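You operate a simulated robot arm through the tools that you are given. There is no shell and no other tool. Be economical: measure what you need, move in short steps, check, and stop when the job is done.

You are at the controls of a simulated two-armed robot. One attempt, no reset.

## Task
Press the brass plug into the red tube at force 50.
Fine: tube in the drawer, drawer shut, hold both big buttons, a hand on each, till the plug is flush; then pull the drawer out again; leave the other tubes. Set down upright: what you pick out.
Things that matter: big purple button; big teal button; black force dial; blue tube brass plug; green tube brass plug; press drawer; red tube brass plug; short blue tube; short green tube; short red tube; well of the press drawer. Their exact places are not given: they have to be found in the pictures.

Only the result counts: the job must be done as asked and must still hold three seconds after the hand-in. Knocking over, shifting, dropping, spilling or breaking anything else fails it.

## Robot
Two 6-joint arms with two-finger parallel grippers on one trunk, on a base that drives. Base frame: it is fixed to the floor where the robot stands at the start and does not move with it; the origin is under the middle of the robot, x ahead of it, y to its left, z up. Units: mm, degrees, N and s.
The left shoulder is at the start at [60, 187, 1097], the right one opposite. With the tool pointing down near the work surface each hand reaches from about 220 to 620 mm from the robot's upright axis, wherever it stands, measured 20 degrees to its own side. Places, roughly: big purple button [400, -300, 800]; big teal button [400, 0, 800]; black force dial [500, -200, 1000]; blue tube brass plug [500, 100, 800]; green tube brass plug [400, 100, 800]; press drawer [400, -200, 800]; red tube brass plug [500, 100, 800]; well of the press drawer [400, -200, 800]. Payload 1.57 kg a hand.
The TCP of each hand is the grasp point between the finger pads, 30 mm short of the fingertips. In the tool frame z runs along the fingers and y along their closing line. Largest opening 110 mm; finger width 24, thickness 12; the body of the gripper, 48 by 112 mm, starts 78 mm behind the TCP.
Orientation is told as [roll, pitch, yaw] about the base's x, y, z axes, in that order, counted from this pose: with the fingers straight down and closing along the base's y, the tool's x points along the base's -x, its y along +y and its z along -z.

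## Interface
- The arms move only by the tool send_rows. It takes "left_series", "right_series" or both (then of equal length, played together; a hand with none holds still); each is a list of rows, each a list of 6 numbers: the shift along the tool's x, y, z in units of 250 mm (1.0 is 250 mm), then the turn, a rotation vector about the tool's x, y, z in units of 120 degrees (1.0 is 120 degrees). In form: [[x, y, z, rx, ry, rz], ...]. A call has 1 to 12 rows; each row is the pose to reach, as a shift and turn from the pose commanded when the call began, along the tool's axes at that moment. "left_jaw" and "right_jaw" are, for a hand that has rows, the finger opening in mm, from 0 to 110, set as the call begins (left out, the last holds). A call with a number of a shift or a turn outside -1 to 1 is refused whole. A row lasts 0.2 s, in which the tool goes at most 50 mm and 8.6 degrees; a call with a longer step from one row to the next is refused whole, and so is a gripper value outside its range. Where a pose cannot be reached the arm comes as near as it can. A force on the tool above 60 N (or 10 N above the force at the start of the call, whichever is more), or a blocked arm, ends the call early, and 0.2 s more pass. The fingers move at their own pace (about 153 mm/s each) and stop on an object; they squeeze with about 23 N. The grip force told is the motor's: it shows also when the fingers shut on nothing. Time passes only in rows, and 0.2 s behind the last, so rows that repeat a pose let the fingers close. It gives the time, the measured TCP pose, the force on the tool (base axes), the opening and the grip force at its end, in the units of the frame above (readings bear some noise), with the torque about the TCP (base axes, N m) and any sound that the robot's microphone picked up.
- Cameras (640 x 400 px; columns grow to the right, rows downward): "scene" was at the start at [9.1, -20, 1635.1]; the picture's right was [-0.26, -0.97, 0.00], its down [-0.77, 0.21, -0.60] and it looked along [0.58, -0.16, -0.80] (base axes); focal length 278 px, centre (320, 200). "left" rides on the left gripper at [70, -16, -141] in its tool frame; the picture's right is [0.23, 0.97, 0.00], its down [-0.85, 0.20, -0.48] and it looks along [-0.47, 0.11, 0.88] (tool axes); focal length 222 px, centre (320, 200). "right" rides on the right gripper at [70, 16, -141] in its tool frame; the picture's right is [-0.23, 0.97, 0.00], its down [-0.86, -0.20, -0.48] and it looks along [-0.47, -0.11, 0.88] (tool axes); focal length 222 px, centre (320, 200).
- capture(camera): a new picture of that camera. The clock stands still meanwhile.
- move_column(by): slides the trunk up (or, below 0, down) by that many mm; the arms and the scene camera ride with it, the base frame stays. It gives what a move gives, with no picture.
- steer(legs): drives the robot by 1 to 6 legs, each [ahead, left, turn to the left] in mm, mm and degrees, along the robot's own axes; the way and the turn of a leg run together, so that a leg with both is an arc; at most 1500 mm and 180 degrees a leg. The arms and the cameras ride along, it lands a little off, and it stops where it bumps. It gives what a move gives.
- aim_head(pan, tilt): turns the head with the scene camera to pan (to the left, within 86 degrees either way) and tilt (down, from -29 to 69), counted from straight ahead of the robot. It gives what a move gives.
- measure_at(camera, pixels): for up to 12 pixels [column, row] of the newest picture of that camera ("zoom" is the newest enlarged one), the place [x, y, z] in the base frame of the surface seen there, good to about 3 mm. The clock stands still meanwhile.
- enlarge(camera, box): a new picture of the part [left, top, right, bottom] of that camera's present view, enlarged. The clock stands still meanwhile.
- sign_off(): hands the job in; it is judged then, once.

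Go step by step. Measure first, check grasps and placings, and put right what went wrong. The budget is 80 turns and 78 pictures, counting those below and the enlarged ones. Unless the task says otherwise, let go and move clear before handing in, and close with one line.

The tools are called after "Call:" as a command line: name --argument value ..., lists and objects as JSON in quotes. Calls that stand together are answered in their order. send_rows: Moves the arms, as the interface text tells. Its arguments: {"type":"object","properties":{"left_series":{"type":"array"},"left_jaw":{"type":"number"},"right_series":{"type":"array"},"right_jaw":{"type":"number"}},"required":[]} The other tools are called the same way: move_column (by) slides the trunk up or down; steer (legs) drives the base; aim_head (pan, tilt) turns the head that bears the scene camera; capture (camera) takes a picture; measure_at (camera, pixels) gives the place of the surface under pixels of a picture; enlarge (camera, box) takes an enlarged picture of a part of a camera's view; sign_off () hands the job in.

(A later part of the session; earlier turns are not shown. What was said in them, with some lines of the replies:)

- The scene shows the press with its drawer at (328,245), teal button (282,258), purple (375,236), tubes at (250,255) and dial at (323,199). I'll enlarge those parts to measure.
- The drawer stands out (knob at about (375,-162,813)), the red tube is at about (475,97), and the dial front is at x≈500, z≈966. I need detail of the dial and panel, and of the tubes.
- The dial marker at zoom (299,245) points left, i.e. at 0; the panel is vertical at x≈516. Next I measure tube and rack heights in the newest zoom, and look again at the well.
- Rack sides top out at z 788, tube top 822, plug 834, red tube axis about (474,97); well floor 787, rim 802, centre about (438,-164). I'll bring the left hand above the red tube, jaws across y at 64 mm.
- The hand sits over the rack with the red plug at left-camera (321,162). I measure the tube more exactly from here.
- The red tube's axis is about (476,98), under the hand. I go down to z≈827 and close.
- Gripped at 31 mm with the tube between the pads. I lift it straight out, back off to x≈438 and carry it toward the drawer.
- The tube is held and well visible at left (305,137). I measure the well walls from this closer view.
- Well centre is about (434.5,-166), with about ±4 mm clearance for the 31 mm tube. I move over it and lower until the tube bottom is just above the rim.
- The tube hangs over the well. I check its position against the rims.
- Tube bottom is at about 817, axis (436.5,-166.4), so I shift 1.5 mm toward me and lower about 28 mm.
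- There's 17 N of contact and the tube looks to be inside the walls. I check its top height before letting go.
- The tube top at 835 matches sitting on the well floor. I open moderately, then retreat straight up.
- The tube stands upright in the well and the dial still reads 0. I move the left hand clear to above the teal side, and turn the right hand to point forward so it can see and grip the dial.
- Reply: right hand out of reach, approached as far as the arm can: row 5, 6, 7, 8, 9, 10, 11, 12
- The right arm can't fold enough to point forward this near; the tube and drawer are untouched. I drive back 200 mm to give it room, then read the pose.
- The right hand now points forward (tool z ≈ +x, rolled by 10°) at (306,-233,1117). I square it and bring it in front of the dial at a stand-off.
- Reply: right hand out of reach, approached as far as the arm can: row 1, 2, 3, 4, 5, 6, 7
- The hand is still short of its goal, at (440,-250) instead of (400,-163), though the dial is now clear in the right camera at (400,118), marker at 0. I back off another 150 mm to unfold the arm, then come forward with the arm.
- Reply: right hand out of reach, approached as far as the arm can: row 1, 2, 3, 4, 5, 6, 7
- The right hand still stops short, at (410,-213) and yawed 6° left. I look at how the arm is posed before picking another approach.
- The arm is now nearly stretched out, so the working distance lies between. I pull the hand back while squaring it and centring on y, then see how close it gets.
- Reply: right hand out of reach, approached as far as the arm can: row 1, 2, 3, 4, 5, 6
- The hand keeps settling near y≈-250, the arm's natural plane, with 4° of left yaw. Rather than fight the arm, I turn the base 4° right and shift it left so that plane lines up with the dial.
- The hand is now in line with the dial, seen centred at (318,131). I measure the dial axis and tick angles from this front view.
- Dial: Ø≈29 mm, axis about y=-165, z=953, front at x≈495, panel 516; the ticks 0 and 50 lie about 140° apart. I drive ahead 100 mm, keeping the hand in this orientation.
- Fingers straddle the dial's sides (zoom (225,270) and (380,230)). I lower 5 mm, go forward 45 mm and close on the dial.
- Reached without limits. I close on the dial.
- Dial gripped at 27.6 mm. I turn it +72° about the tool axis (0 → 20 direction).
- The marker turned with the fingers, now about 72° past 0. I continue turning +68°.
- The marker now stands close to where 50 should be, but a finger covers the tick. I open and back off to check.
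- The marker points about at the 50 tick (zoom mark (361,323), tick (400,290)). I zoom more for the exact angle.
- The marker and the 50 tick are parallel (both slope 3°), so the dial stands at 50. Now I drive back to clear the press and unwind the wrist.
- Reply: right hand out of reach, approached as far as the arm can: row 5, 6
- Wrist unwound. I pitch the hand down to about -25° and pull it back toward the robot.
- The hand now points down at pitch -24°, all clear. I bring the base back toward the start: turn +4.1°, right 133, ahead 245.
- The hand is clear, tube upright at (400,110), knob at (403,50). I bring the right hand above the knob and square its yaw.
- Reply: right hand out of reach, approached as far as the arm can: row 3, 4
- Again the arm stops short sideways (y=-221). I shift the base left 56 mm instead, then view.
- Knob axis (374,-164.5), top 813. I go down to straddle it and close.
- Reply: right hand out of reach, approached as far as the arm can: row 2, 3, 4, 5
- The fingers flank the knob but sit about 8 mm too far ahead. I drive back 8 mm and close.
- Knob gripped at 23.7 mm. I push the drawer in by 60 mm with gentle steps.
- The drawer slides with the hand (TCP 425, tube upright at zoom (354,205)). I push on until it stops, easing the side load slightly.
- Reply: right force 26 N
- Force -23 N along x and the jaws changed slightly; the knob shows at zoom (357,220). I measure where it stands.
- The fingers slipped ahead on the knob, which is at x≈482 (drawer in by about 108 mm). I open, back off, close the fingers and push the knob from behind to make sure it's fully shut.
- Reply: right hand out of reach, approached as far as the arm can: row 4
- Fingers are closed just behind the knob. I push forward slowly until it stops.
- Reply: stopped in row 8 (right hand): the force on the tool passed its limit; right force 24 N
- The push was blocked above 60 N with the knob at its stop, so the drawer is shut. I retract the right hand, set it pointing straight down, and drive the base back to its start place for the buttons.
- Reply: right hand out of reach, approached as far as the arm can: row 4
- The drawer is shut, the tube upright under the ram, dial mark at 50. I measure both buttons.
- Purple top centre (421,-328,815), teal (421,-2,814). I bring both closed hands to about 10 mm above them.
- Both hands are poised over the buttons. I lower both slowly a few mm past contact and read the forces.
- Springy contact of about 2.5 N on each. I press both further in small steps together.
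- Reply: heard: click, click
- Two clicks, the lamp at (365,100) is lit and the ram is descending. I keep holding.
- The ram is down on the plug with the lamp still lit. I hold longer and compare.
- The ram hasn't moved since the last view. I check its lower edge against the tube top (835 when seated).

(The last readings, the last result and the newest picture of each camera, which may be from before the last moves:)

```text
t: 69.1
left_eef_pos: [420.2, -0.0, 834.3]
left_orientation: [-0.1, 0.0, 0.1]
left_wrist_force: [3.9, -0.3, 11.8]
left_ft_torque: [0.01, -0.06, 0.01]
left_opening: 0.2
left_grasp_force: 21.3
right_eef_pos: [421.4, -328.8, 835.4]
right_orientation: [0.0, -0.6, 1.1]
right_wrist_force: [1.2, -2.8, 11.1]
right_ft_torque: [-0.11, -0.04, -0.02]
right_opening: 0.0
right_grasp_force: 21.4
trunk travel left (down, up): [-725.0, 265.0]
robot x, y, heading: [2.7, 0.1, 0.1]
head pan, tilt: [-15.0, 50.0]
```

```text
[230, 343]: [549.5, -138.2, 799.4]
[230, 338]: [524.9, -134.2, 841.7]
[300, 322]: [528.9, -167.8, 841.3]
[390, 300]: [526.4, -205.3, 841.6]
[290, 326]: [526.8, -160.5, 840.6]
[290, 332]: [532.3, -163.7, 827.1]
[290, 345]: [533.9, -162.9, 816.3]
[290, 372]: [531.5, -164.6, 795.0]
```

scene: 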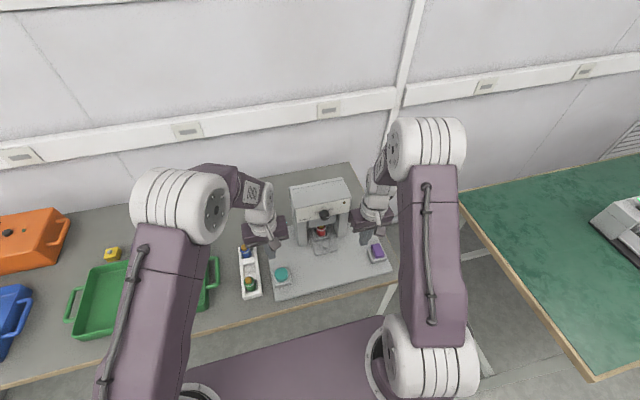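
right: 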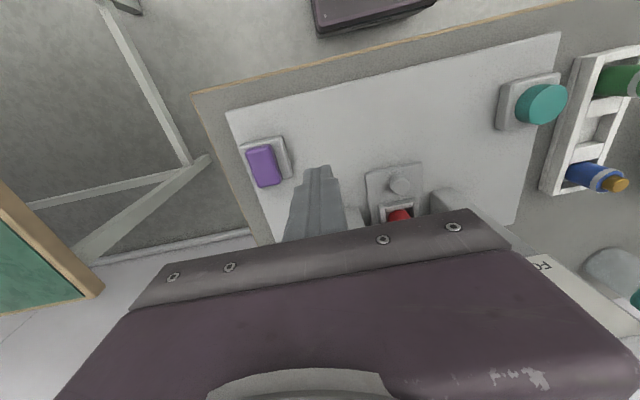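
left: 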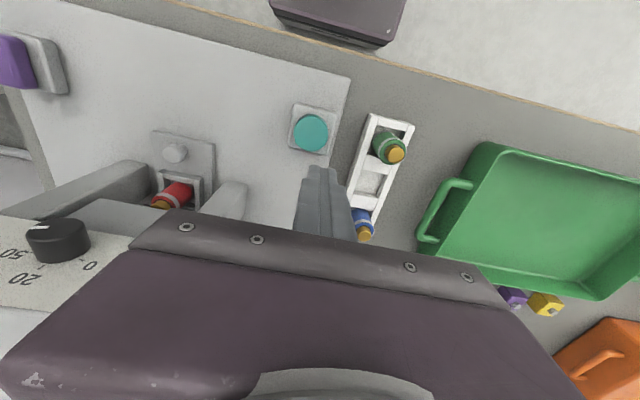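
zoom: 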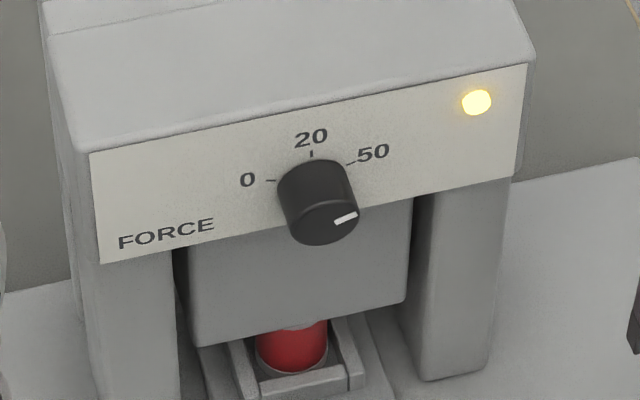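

The ram edge is at about 840 with rounding, i.e. down to the tube top. I release both buttons and look.

Call:
send_rows --left_series '[[0, 0, 0, 0, 0, 0], [0, 0, 0, 0, 0, 0], [0, 0, 0, 0, 0, 0], [0, 0, -0.06, 0, 0, 0], [0, 0, -0.2, 0, 0, 0], [0, 0, -0.35, 0, 0, 0], [0, 0.12, -0.4, 0, 0, 0], [0, 0.12, -0.4, 0, 0, 0], [0, 0.12, -0.4, 0, 0, 0]]' --right_series '[[0, 0, 0, 0, 0, 0], [0, 0, 0, 0, 0, 0], [0, 0, 0, 0, 0, 0], [0, 0, -0.06, 0, 0, 0], [0, 0, -0.2, 0, 0, 0], [0, 0, -0.35, 0, 0, 0], [0, 0, -0.4, 0, 0, 0], [0, 0, -0.4, 0, 0, 0], [0, 0, -0.4, 0, 0, 0]]'

Call:
enlarge --camera "scene" --box '[290, 190, 360, 240]'

Call:
measure_at --camera "zoom" --pixels '[[290, 300], [290, 310], [290, 320], [290, 330], [290, 340]]'

```text
t: 71.1
left_eef_pos: [421.3, 30.3, 933.4]
left_orientation: [0.0, -0.1, 0.0]
left_wrist_force: [0.2, 0.1, -0.6]
left_ft_torque: [0.01, -0.02, 0.0]
left_opening: 0.0
left_grasp_force: 21.6
right_eef_pos: [423.2, -328.0, 934.8]
right_orientation: [0.1, -0.4, 1.1]
right_wrist_force: [0.4, -0.7, -0.2]
right_ft_torque: [0.0, 0.03, 0.0]
right_opening: 0.2
right_grasp_force: 21.4
trunk travel left (down, up): [-725.0, 265.0]
robot x, y, heading: [4.0, -3.2, 0.3]
head pan, tilt: [-15.0, 50.0]
```

```text
8.00 times, centred on (325, 215) of scene
```

zoom: 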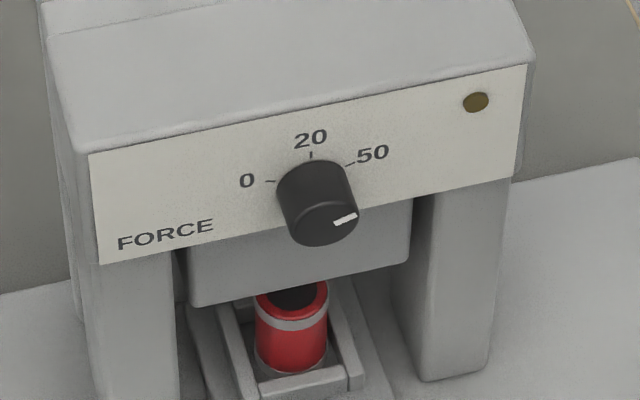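

```text
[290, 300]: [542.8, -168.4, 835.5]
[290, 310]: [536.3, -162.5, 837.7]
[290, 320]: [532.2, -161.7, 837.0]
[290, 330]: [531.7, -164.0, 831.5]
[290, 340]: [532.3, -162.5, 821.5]
```

The lamp is off, the ram up, and the plug sits flush (top ≈835.5, equal to the tube rim). Now I set the base back to the drawer-working place and bring the right hand, tilted, behind the knob with jaws open.

Call:
steer --legs '[[-108, 0, 0], [0, 56, 0]]'

Call:
send_rows --right_series '[[-0.07, 0.07, 0.02, 0, -0.03, 0], [-0.15, 0.14, 0.04, 0, -0.06, 0], [-0.22, 0.21, 0.06, 0, -0.095, 0], [-0.3, 0.28, 0.08, 0, -0.13, 0], [-0.38, 0.355, 0.1, 0, -0.16, 0], [-0.46, 0.428, 0.12, 0, -0.195, 0], [-0.46, 0.428, 0.12, 0, -0.195, 0]]' --right_jaw 44

Call:
capture --camera "right"

```text
t: 72.8
left_eef_pos: [312.0, 85.3, 934.0]
left_orientation: [0.0, 0.1, 0.0]
left_wrist_force: [-0.3, 0.0, 0.3]
left_ft_torque: [0.03, -0.05, -0.01]
left_opening: 0.1
left_grasp_force: 21.2
right_eef_pos: [314.9, -275.3, 932.4]
right_orientation: [0.2, -0.3, 1.0]
right_wrist_force: [-0.1, -0.9, 0.6]
right_ft_torque: [0.01, 0.01, -0.01]
right_opening: 0.0
right_grasp_force: 20.7
trunk travel left (down, up): [-725.0, 265.0]
robot x, y, heading: [-107.9, 57.1, 0.0]
head pan, tilt: [-15.0, 50.0]
```

```text
t: 74.4
left_eef_pos: [312.1, 86.1, 934.1]
left_orientation: [0.0, -0.2, 0.1]
left_wrist_force: [0.9, 0.5, -0.2]
left_ft_torque: [-0.03, -0.02, 0.0]
left_opening: 0.0
left_grasp_force: 21.2
right_eef_pos: [428.8, -164.1, 903.9]
right_orientation: [0.0, -23.7, 1.1]
right_wrist_force: [0.3, 0.8, -0.9]
right_ft_torque: [0.01, 0.03, 0.0]
right_opening: 44.1
right_grasp_force: 0.0
right hand out of reach, approached as far as the arm can: row 6
trunk travel left (down, up): [-725.0, 265.0]
robot x, y, heading: [-105.1, 58.8, 0.5]
head pan, tilt: [-15.0, 50.0]
```

```text
19 pictures are left
```

right: 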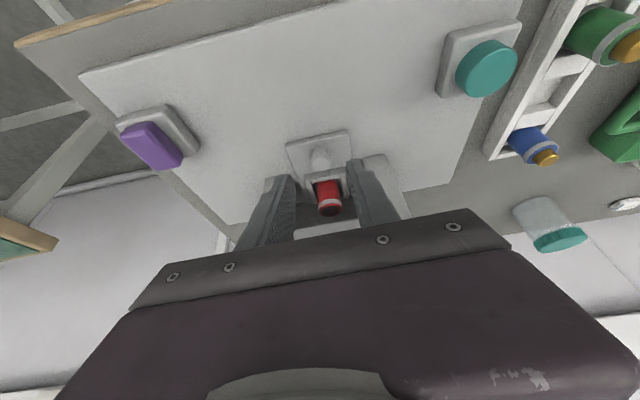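

Call:
measure_at --camera "right" --pixels '[[320, 155], [320, 162], [313, 160], [327, 160], [328, 205]]'

```text
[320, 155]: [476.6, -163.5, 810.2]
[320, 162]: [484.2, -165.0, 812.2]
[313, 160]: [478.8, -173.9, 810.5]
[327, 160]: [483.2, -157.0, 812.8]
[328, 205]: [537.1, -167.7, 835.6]
```

Knob axis about (482,-165.5). I slide down along the fingers to straddle it, then close.

Call:
send_rows --right_series '[[-0.01, -0.009, 0.1, 0, 0, 0], [-0.02, -0.009, 0.2, 0, 0, 0], [-0.03, -0.009, 0.3, 0, 0, 0], [-0.034, -0.009, 0.36, 0, 0, 0], [-0.034, -0.009, 0.36, 0, 0, 0]]'

Call:
send_rows --right_series '[[0, 0, 0, 0, 0, 0], [0, 0, 0, 0, 0, 0], [0, 0, 0, 0, 0, 0]]' --right_jaw 5

Call:
enlarge --camera "right" --box '[220, 80, 420, 240]'

```text
t: 75.6
left_eef_pos: [311.7, 86.5, 933.9]
left_orientation: [-0.1, -0.1, 0.0]
left_wrist_force: [-0.4, -0.6, 0.4]
left_ft_torque: [0.0, 0.0, 0.01]
left_opening: 0.0
left_grasp_force: 21.1
right_eef_pos: [470.3, -166.0, 825.3]
right_orientation: [0.0, -23.8, 0.9]
right_wrist_force: [0.9, -0.6, -0.5]
right_ft_torque: [-0.01, -0.01, -0.01]
right_opening: 44.1
right_grasp_force: 0.1
trunk travel left (down, up): [-725.0, 265.0]
robot x, y, heading: [-108.8, 55.2, 0.0]
head pan, tilt: [-15.0, 50.0]
```

```text
t: 76.4
left_eef_pos: [312.0, 85.4, 934.4]
left_orientation: [0.0, -0.1, 0.0]
left_wrist_force: [0.3, 0.4, 1.0]
left_ft_torque: [0.02, 0.01, 0.01]
left_opening: 0.0
left_grasp_force: 21.5
right_eef_pos: [471.2, -166.5, 827.7]
right_orientation: [0.1, -23.8, 1.0]
right_wrist_force: [-0.1, -5.4, 0.5]
right_ft_torque: [-0.32, -0.15, -0.04]
right_opening: 23.4
right_grasp_force: 35.9
trunk travel left (down, up): [-725.0, 265.0]
robot x, y, heading: [-108.5, 52.9, -0.1]
head pan, tilt: [-15.0, 50.0]
```

```text
2.50 times, centred on (320, 160) of right
```

zoom: 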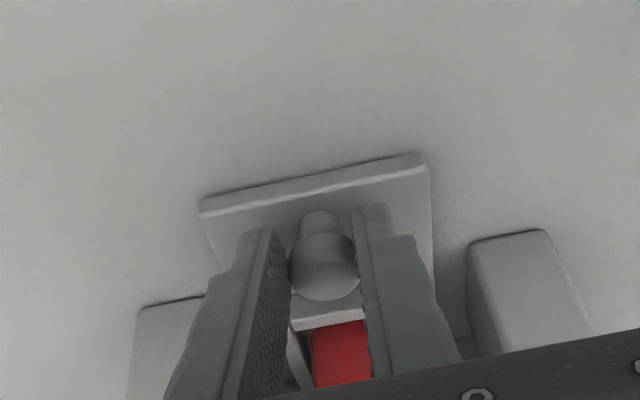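

Gripped at 23.4 mm. I pull the drawer out gently by 95 mm with the arm.

Call:
send_rows --right_series '[[0.018, 0, -0.0079, 0, 0, 0], [0.045, 0, -0.0198, 0, 0, 0], [0.078, 0, -0.0342, 0, 0, 0], [0.115, 0, -0.0505, 0, 0, 0], [0.15, 0, -0.0659, 0, 0, 0], [0.185, 0, -0.0812, 0, 0, 0], [0.22, 0, -0.0966, 0, 0, 0], [0.255, 0, -0.112, 0, 0, 0], [0.29, 0, -0.1273, 0, 0, 0], [0.325, 0, -0.1427, 0, 0, 0], [0.348, 0, -0.1528, 0, 0, 0], [0.348, 0, -0.1528, 0, 0, 0]]'

Call:
enlarge --camera "right" --box '[200, 60, 440, 240]'

```text
t: 79.0
left_eef_pos: [313.4, 90.5, 933.0]
left_orientation: [-0.3, 0.1, 0.1]
left_wrist_force: [-0.6, 0.0, 0.3]
left_ft_torque: [-0.02, 0.04, -0.04]
left_opening: 0.0
left_grasp_force: 21.2
right_eef_pos: [383.5, -167.4, 826.0]
right_orientation: [0.8, -23.0, 1.3]
right_wrist_force: [-1.2, 32.8, -28.6]
right_ft_torque: [0.02, 0.6, 0.57]
right_opening: 24.0
right_grasp_force: 35.4
right hand out of reach, approached as far as the arm can: row 2, 3, 4, 8, 9, 10, 11, 12
trunk travel left (down, up): [-725.0, 265.0]
robot x, y, heading: [-107.3, 56.4, 0.0]
head pan, tilt: [-15.0, 50.0]
```

```text
2.22 times, centred on (320, 150) of right
```

zoom: 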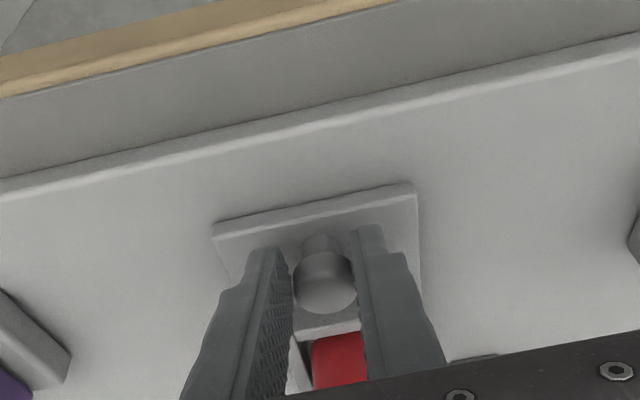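

The drawer is out 88 mm (knob ≈393), but the arm is at its limit with some side load. I finish the last ~18 mm by driving back, with 4 mm left to ease the load.

Call:
steer --legs '[[-9, 4, 0], [-9, 0, 0]]'

Call:
enlarge --camera "right" --box '[200, 60, 440, 240]'

```text
t: 80.1
left_eef_pos: [295.2, 91.9, 933.0]
left_orientation: [-0.3, 0.1, 0.0]
left_wrist_force: [-0.4, 0.0, -0.5]
left_ft_torque: [0.02, 0.02, -0.01]
left_opening: 0.0
left_grasp_force: 21.1
right_eef_pos: [366.9, -166.4, 828.3]
right_orientation: [0.9, -23.4, 0.9]
right_wrist_force: [0.8, 20.1, -16.7]
right_ft_torque: [0.08, 1.15, 0.29]
right_opening: 23.6
right_grasp_force: 36.1
trunk travel left (down, up): [-725.0, 265.0]
robot x, y, heading: [-123.8, 57.7, -0.2]
head pan, tilt: [-15.0, 50.0]
```

```text
2.22 times, centred on (320, 150) of right
```

zoom: 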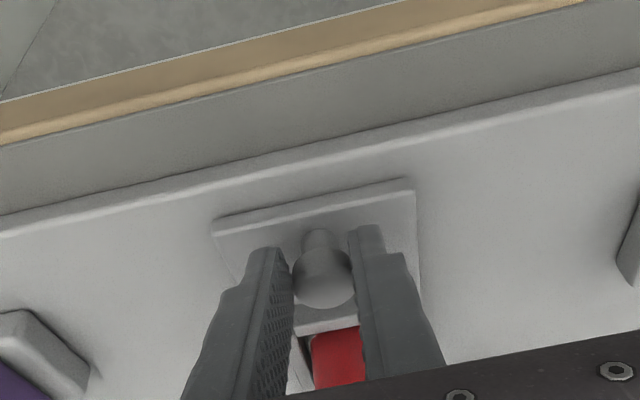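

The knob is now about x=376, nearly where it started. I draw back 5 mm more to reach the stop.

Call:
steer --legs '[[-5, 0, 0]]'

Call:
enlarge --camera "scene" --box '[250, 150, 410, 270]'

```text
t: 80.8
left_eef_pos: [289.9, 91.9, 932.8]
left_orientation: [-0.1, 0.0, -0.1]
left_wrist_force: [-0.3, -0.1, 0.4]
left_ft_torque: [0.02, -0.01, 0.03]
left_opening: 0.0
left_grasp_force: 21.0
right_eef_pos: [360.4, -166.5, 828.0]
right_orientation: [0.8, -23.4, 0.9]
right_wrist_force: [0.0, 11.2, -8.2]
right_ft_torque: [-0.05, 0.72, 0.3]
right_opening: 23.2
right_grasp_force: 35.4
trunk travel left (down, up): [-725.0, 265.0]
robot x, y, heading: [-129.7, 59.6, 0.3]
head pan, tilt: [-15.0, 50.0]
```

```text
3.33 times, centred on (330, 210) of scene
```

zoom: 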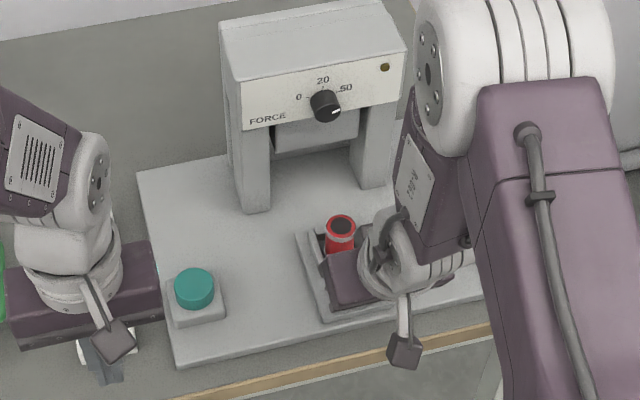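

The drawer is out and the tube upright, its top dark at zoom (341,226). I open, and withdraw the hand back along the fingers.

Call:
send_rows --right_series '[[0, 0, 0, 0, 0, 0], [0, 0, 0, 0, 0, 0], [0, 0, -0.1, 0, 0, 0], [0, 0, -0.22, 0, 0, 0], [0, 0, -0.36, 0, 0, 0], [0, -0.15, -0.45, 0, 0, 0], [0, -0.3, -0.5, 0, 0, 0], [0, -0.4, -0.5, 0, 0, 0]]' --right_jaw 44

Call:
enlarge --camera "scene" --box '[295, 200, 365, 250]'

Call:
measure_at --camera "zoom" --pixels '[[320, 160], [325, 140]]'

```text
t: 82.6
left_eef_pos: [289.4, 91.2, 934.0]
left_orientation: [0.0, 0.0, 0.0]
left_wrist_force: [0.0, -0.2, -0.9]
left_ft_torque: [-0.03, -0.01, 0.0]
left_opening: 0.0
left_grasp_force: 21.3
right_eef_pos: [311.6, -271.1, 941.1]
right_orientation: [1.0, -23.6, 0.8]
right_wrist_force: [-0.3, -0.2, 0.3]
right_ft_torque: [0.0, 0.01, -0.01]
right_opening: 43.8
right_grasp_force: 0.1
trunk travel left (down, up): [-725.0, 265.0]
robot x, y, heading: [-128.2, 58.3, -0.3]
head pan, tilt: [-15.0, 50.0]
```

```text
8.00 times, centred on (330, 225) of scene
```

zoom: 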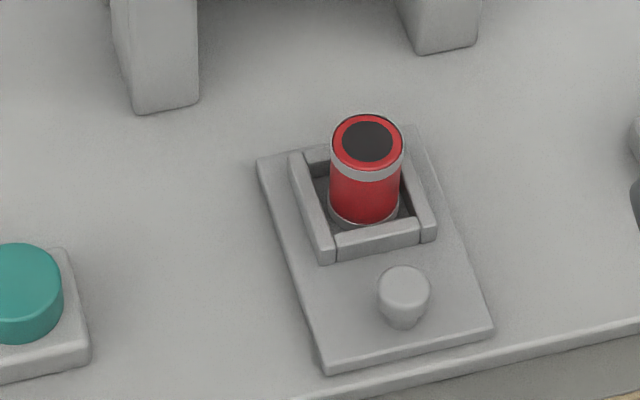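

```text
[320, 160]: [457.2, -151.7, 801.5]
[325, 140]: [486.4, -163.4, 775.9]
```

The tube stands in the open drawer with a dark flat centre (366,142) and no brass standing proud. I check its height and that the plug isn't stuck elsewhere, with another view.

Call:
measure_at --camera "zoom" --pixels '[[366, 142], [366, 130], [366, 152], [345, 142], [366, 118], [366, 163], [403, 285], [390, 142]]'

Call:
capture --camera "right"

```text
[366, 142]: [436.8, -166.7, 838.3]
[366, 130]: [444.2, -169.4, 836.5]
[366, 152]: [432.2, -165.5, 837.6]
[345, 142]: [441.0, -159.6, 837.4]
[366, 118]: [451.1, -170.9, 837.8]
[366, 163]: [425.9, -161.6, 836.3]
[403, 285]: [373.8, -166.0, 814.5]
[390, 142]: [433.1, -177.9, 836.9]
```

```text
13 pictures are left
```

right: 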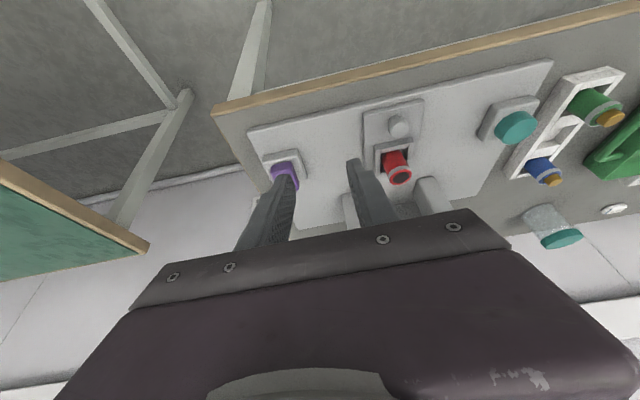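

The tube top is flat at 837 all over and the knob is back at x=374. One closer look at the plug.

Call:
enlarge --camera "right" --box '[360, 130, 440, 200]'

Call:
enlarge --camera "scene" --box '[225, 150, 385, 260]'

```text
5.71 times, centred on (400, 165) of right
```

zoom: 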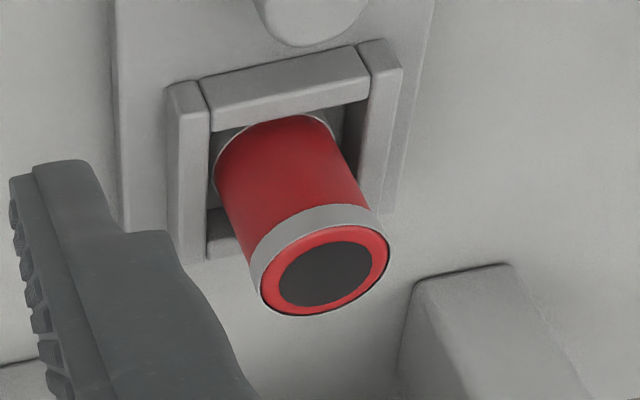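

```text
3.64 times, centred on (305, 205) of scene
```

zoom: 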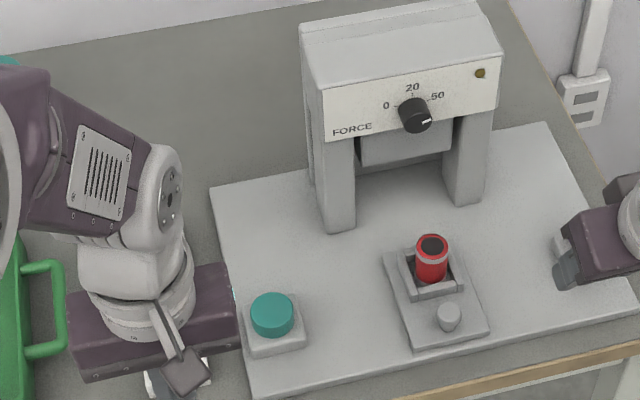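

The plug no longer stands proud, no loose plug is in view, the dial is at 50, the drawer is out with the tube upright, and both hands are clear. I hand in.

Call:
sign_off

```text
The job is handed in.
```

I set the force dial to 50 and pressed the plug into the red tube until its top measured level with the tube rim. I then pulled the drawer back out with the tube upright in its well, left the blue and green tubes in their rack, and handed in.
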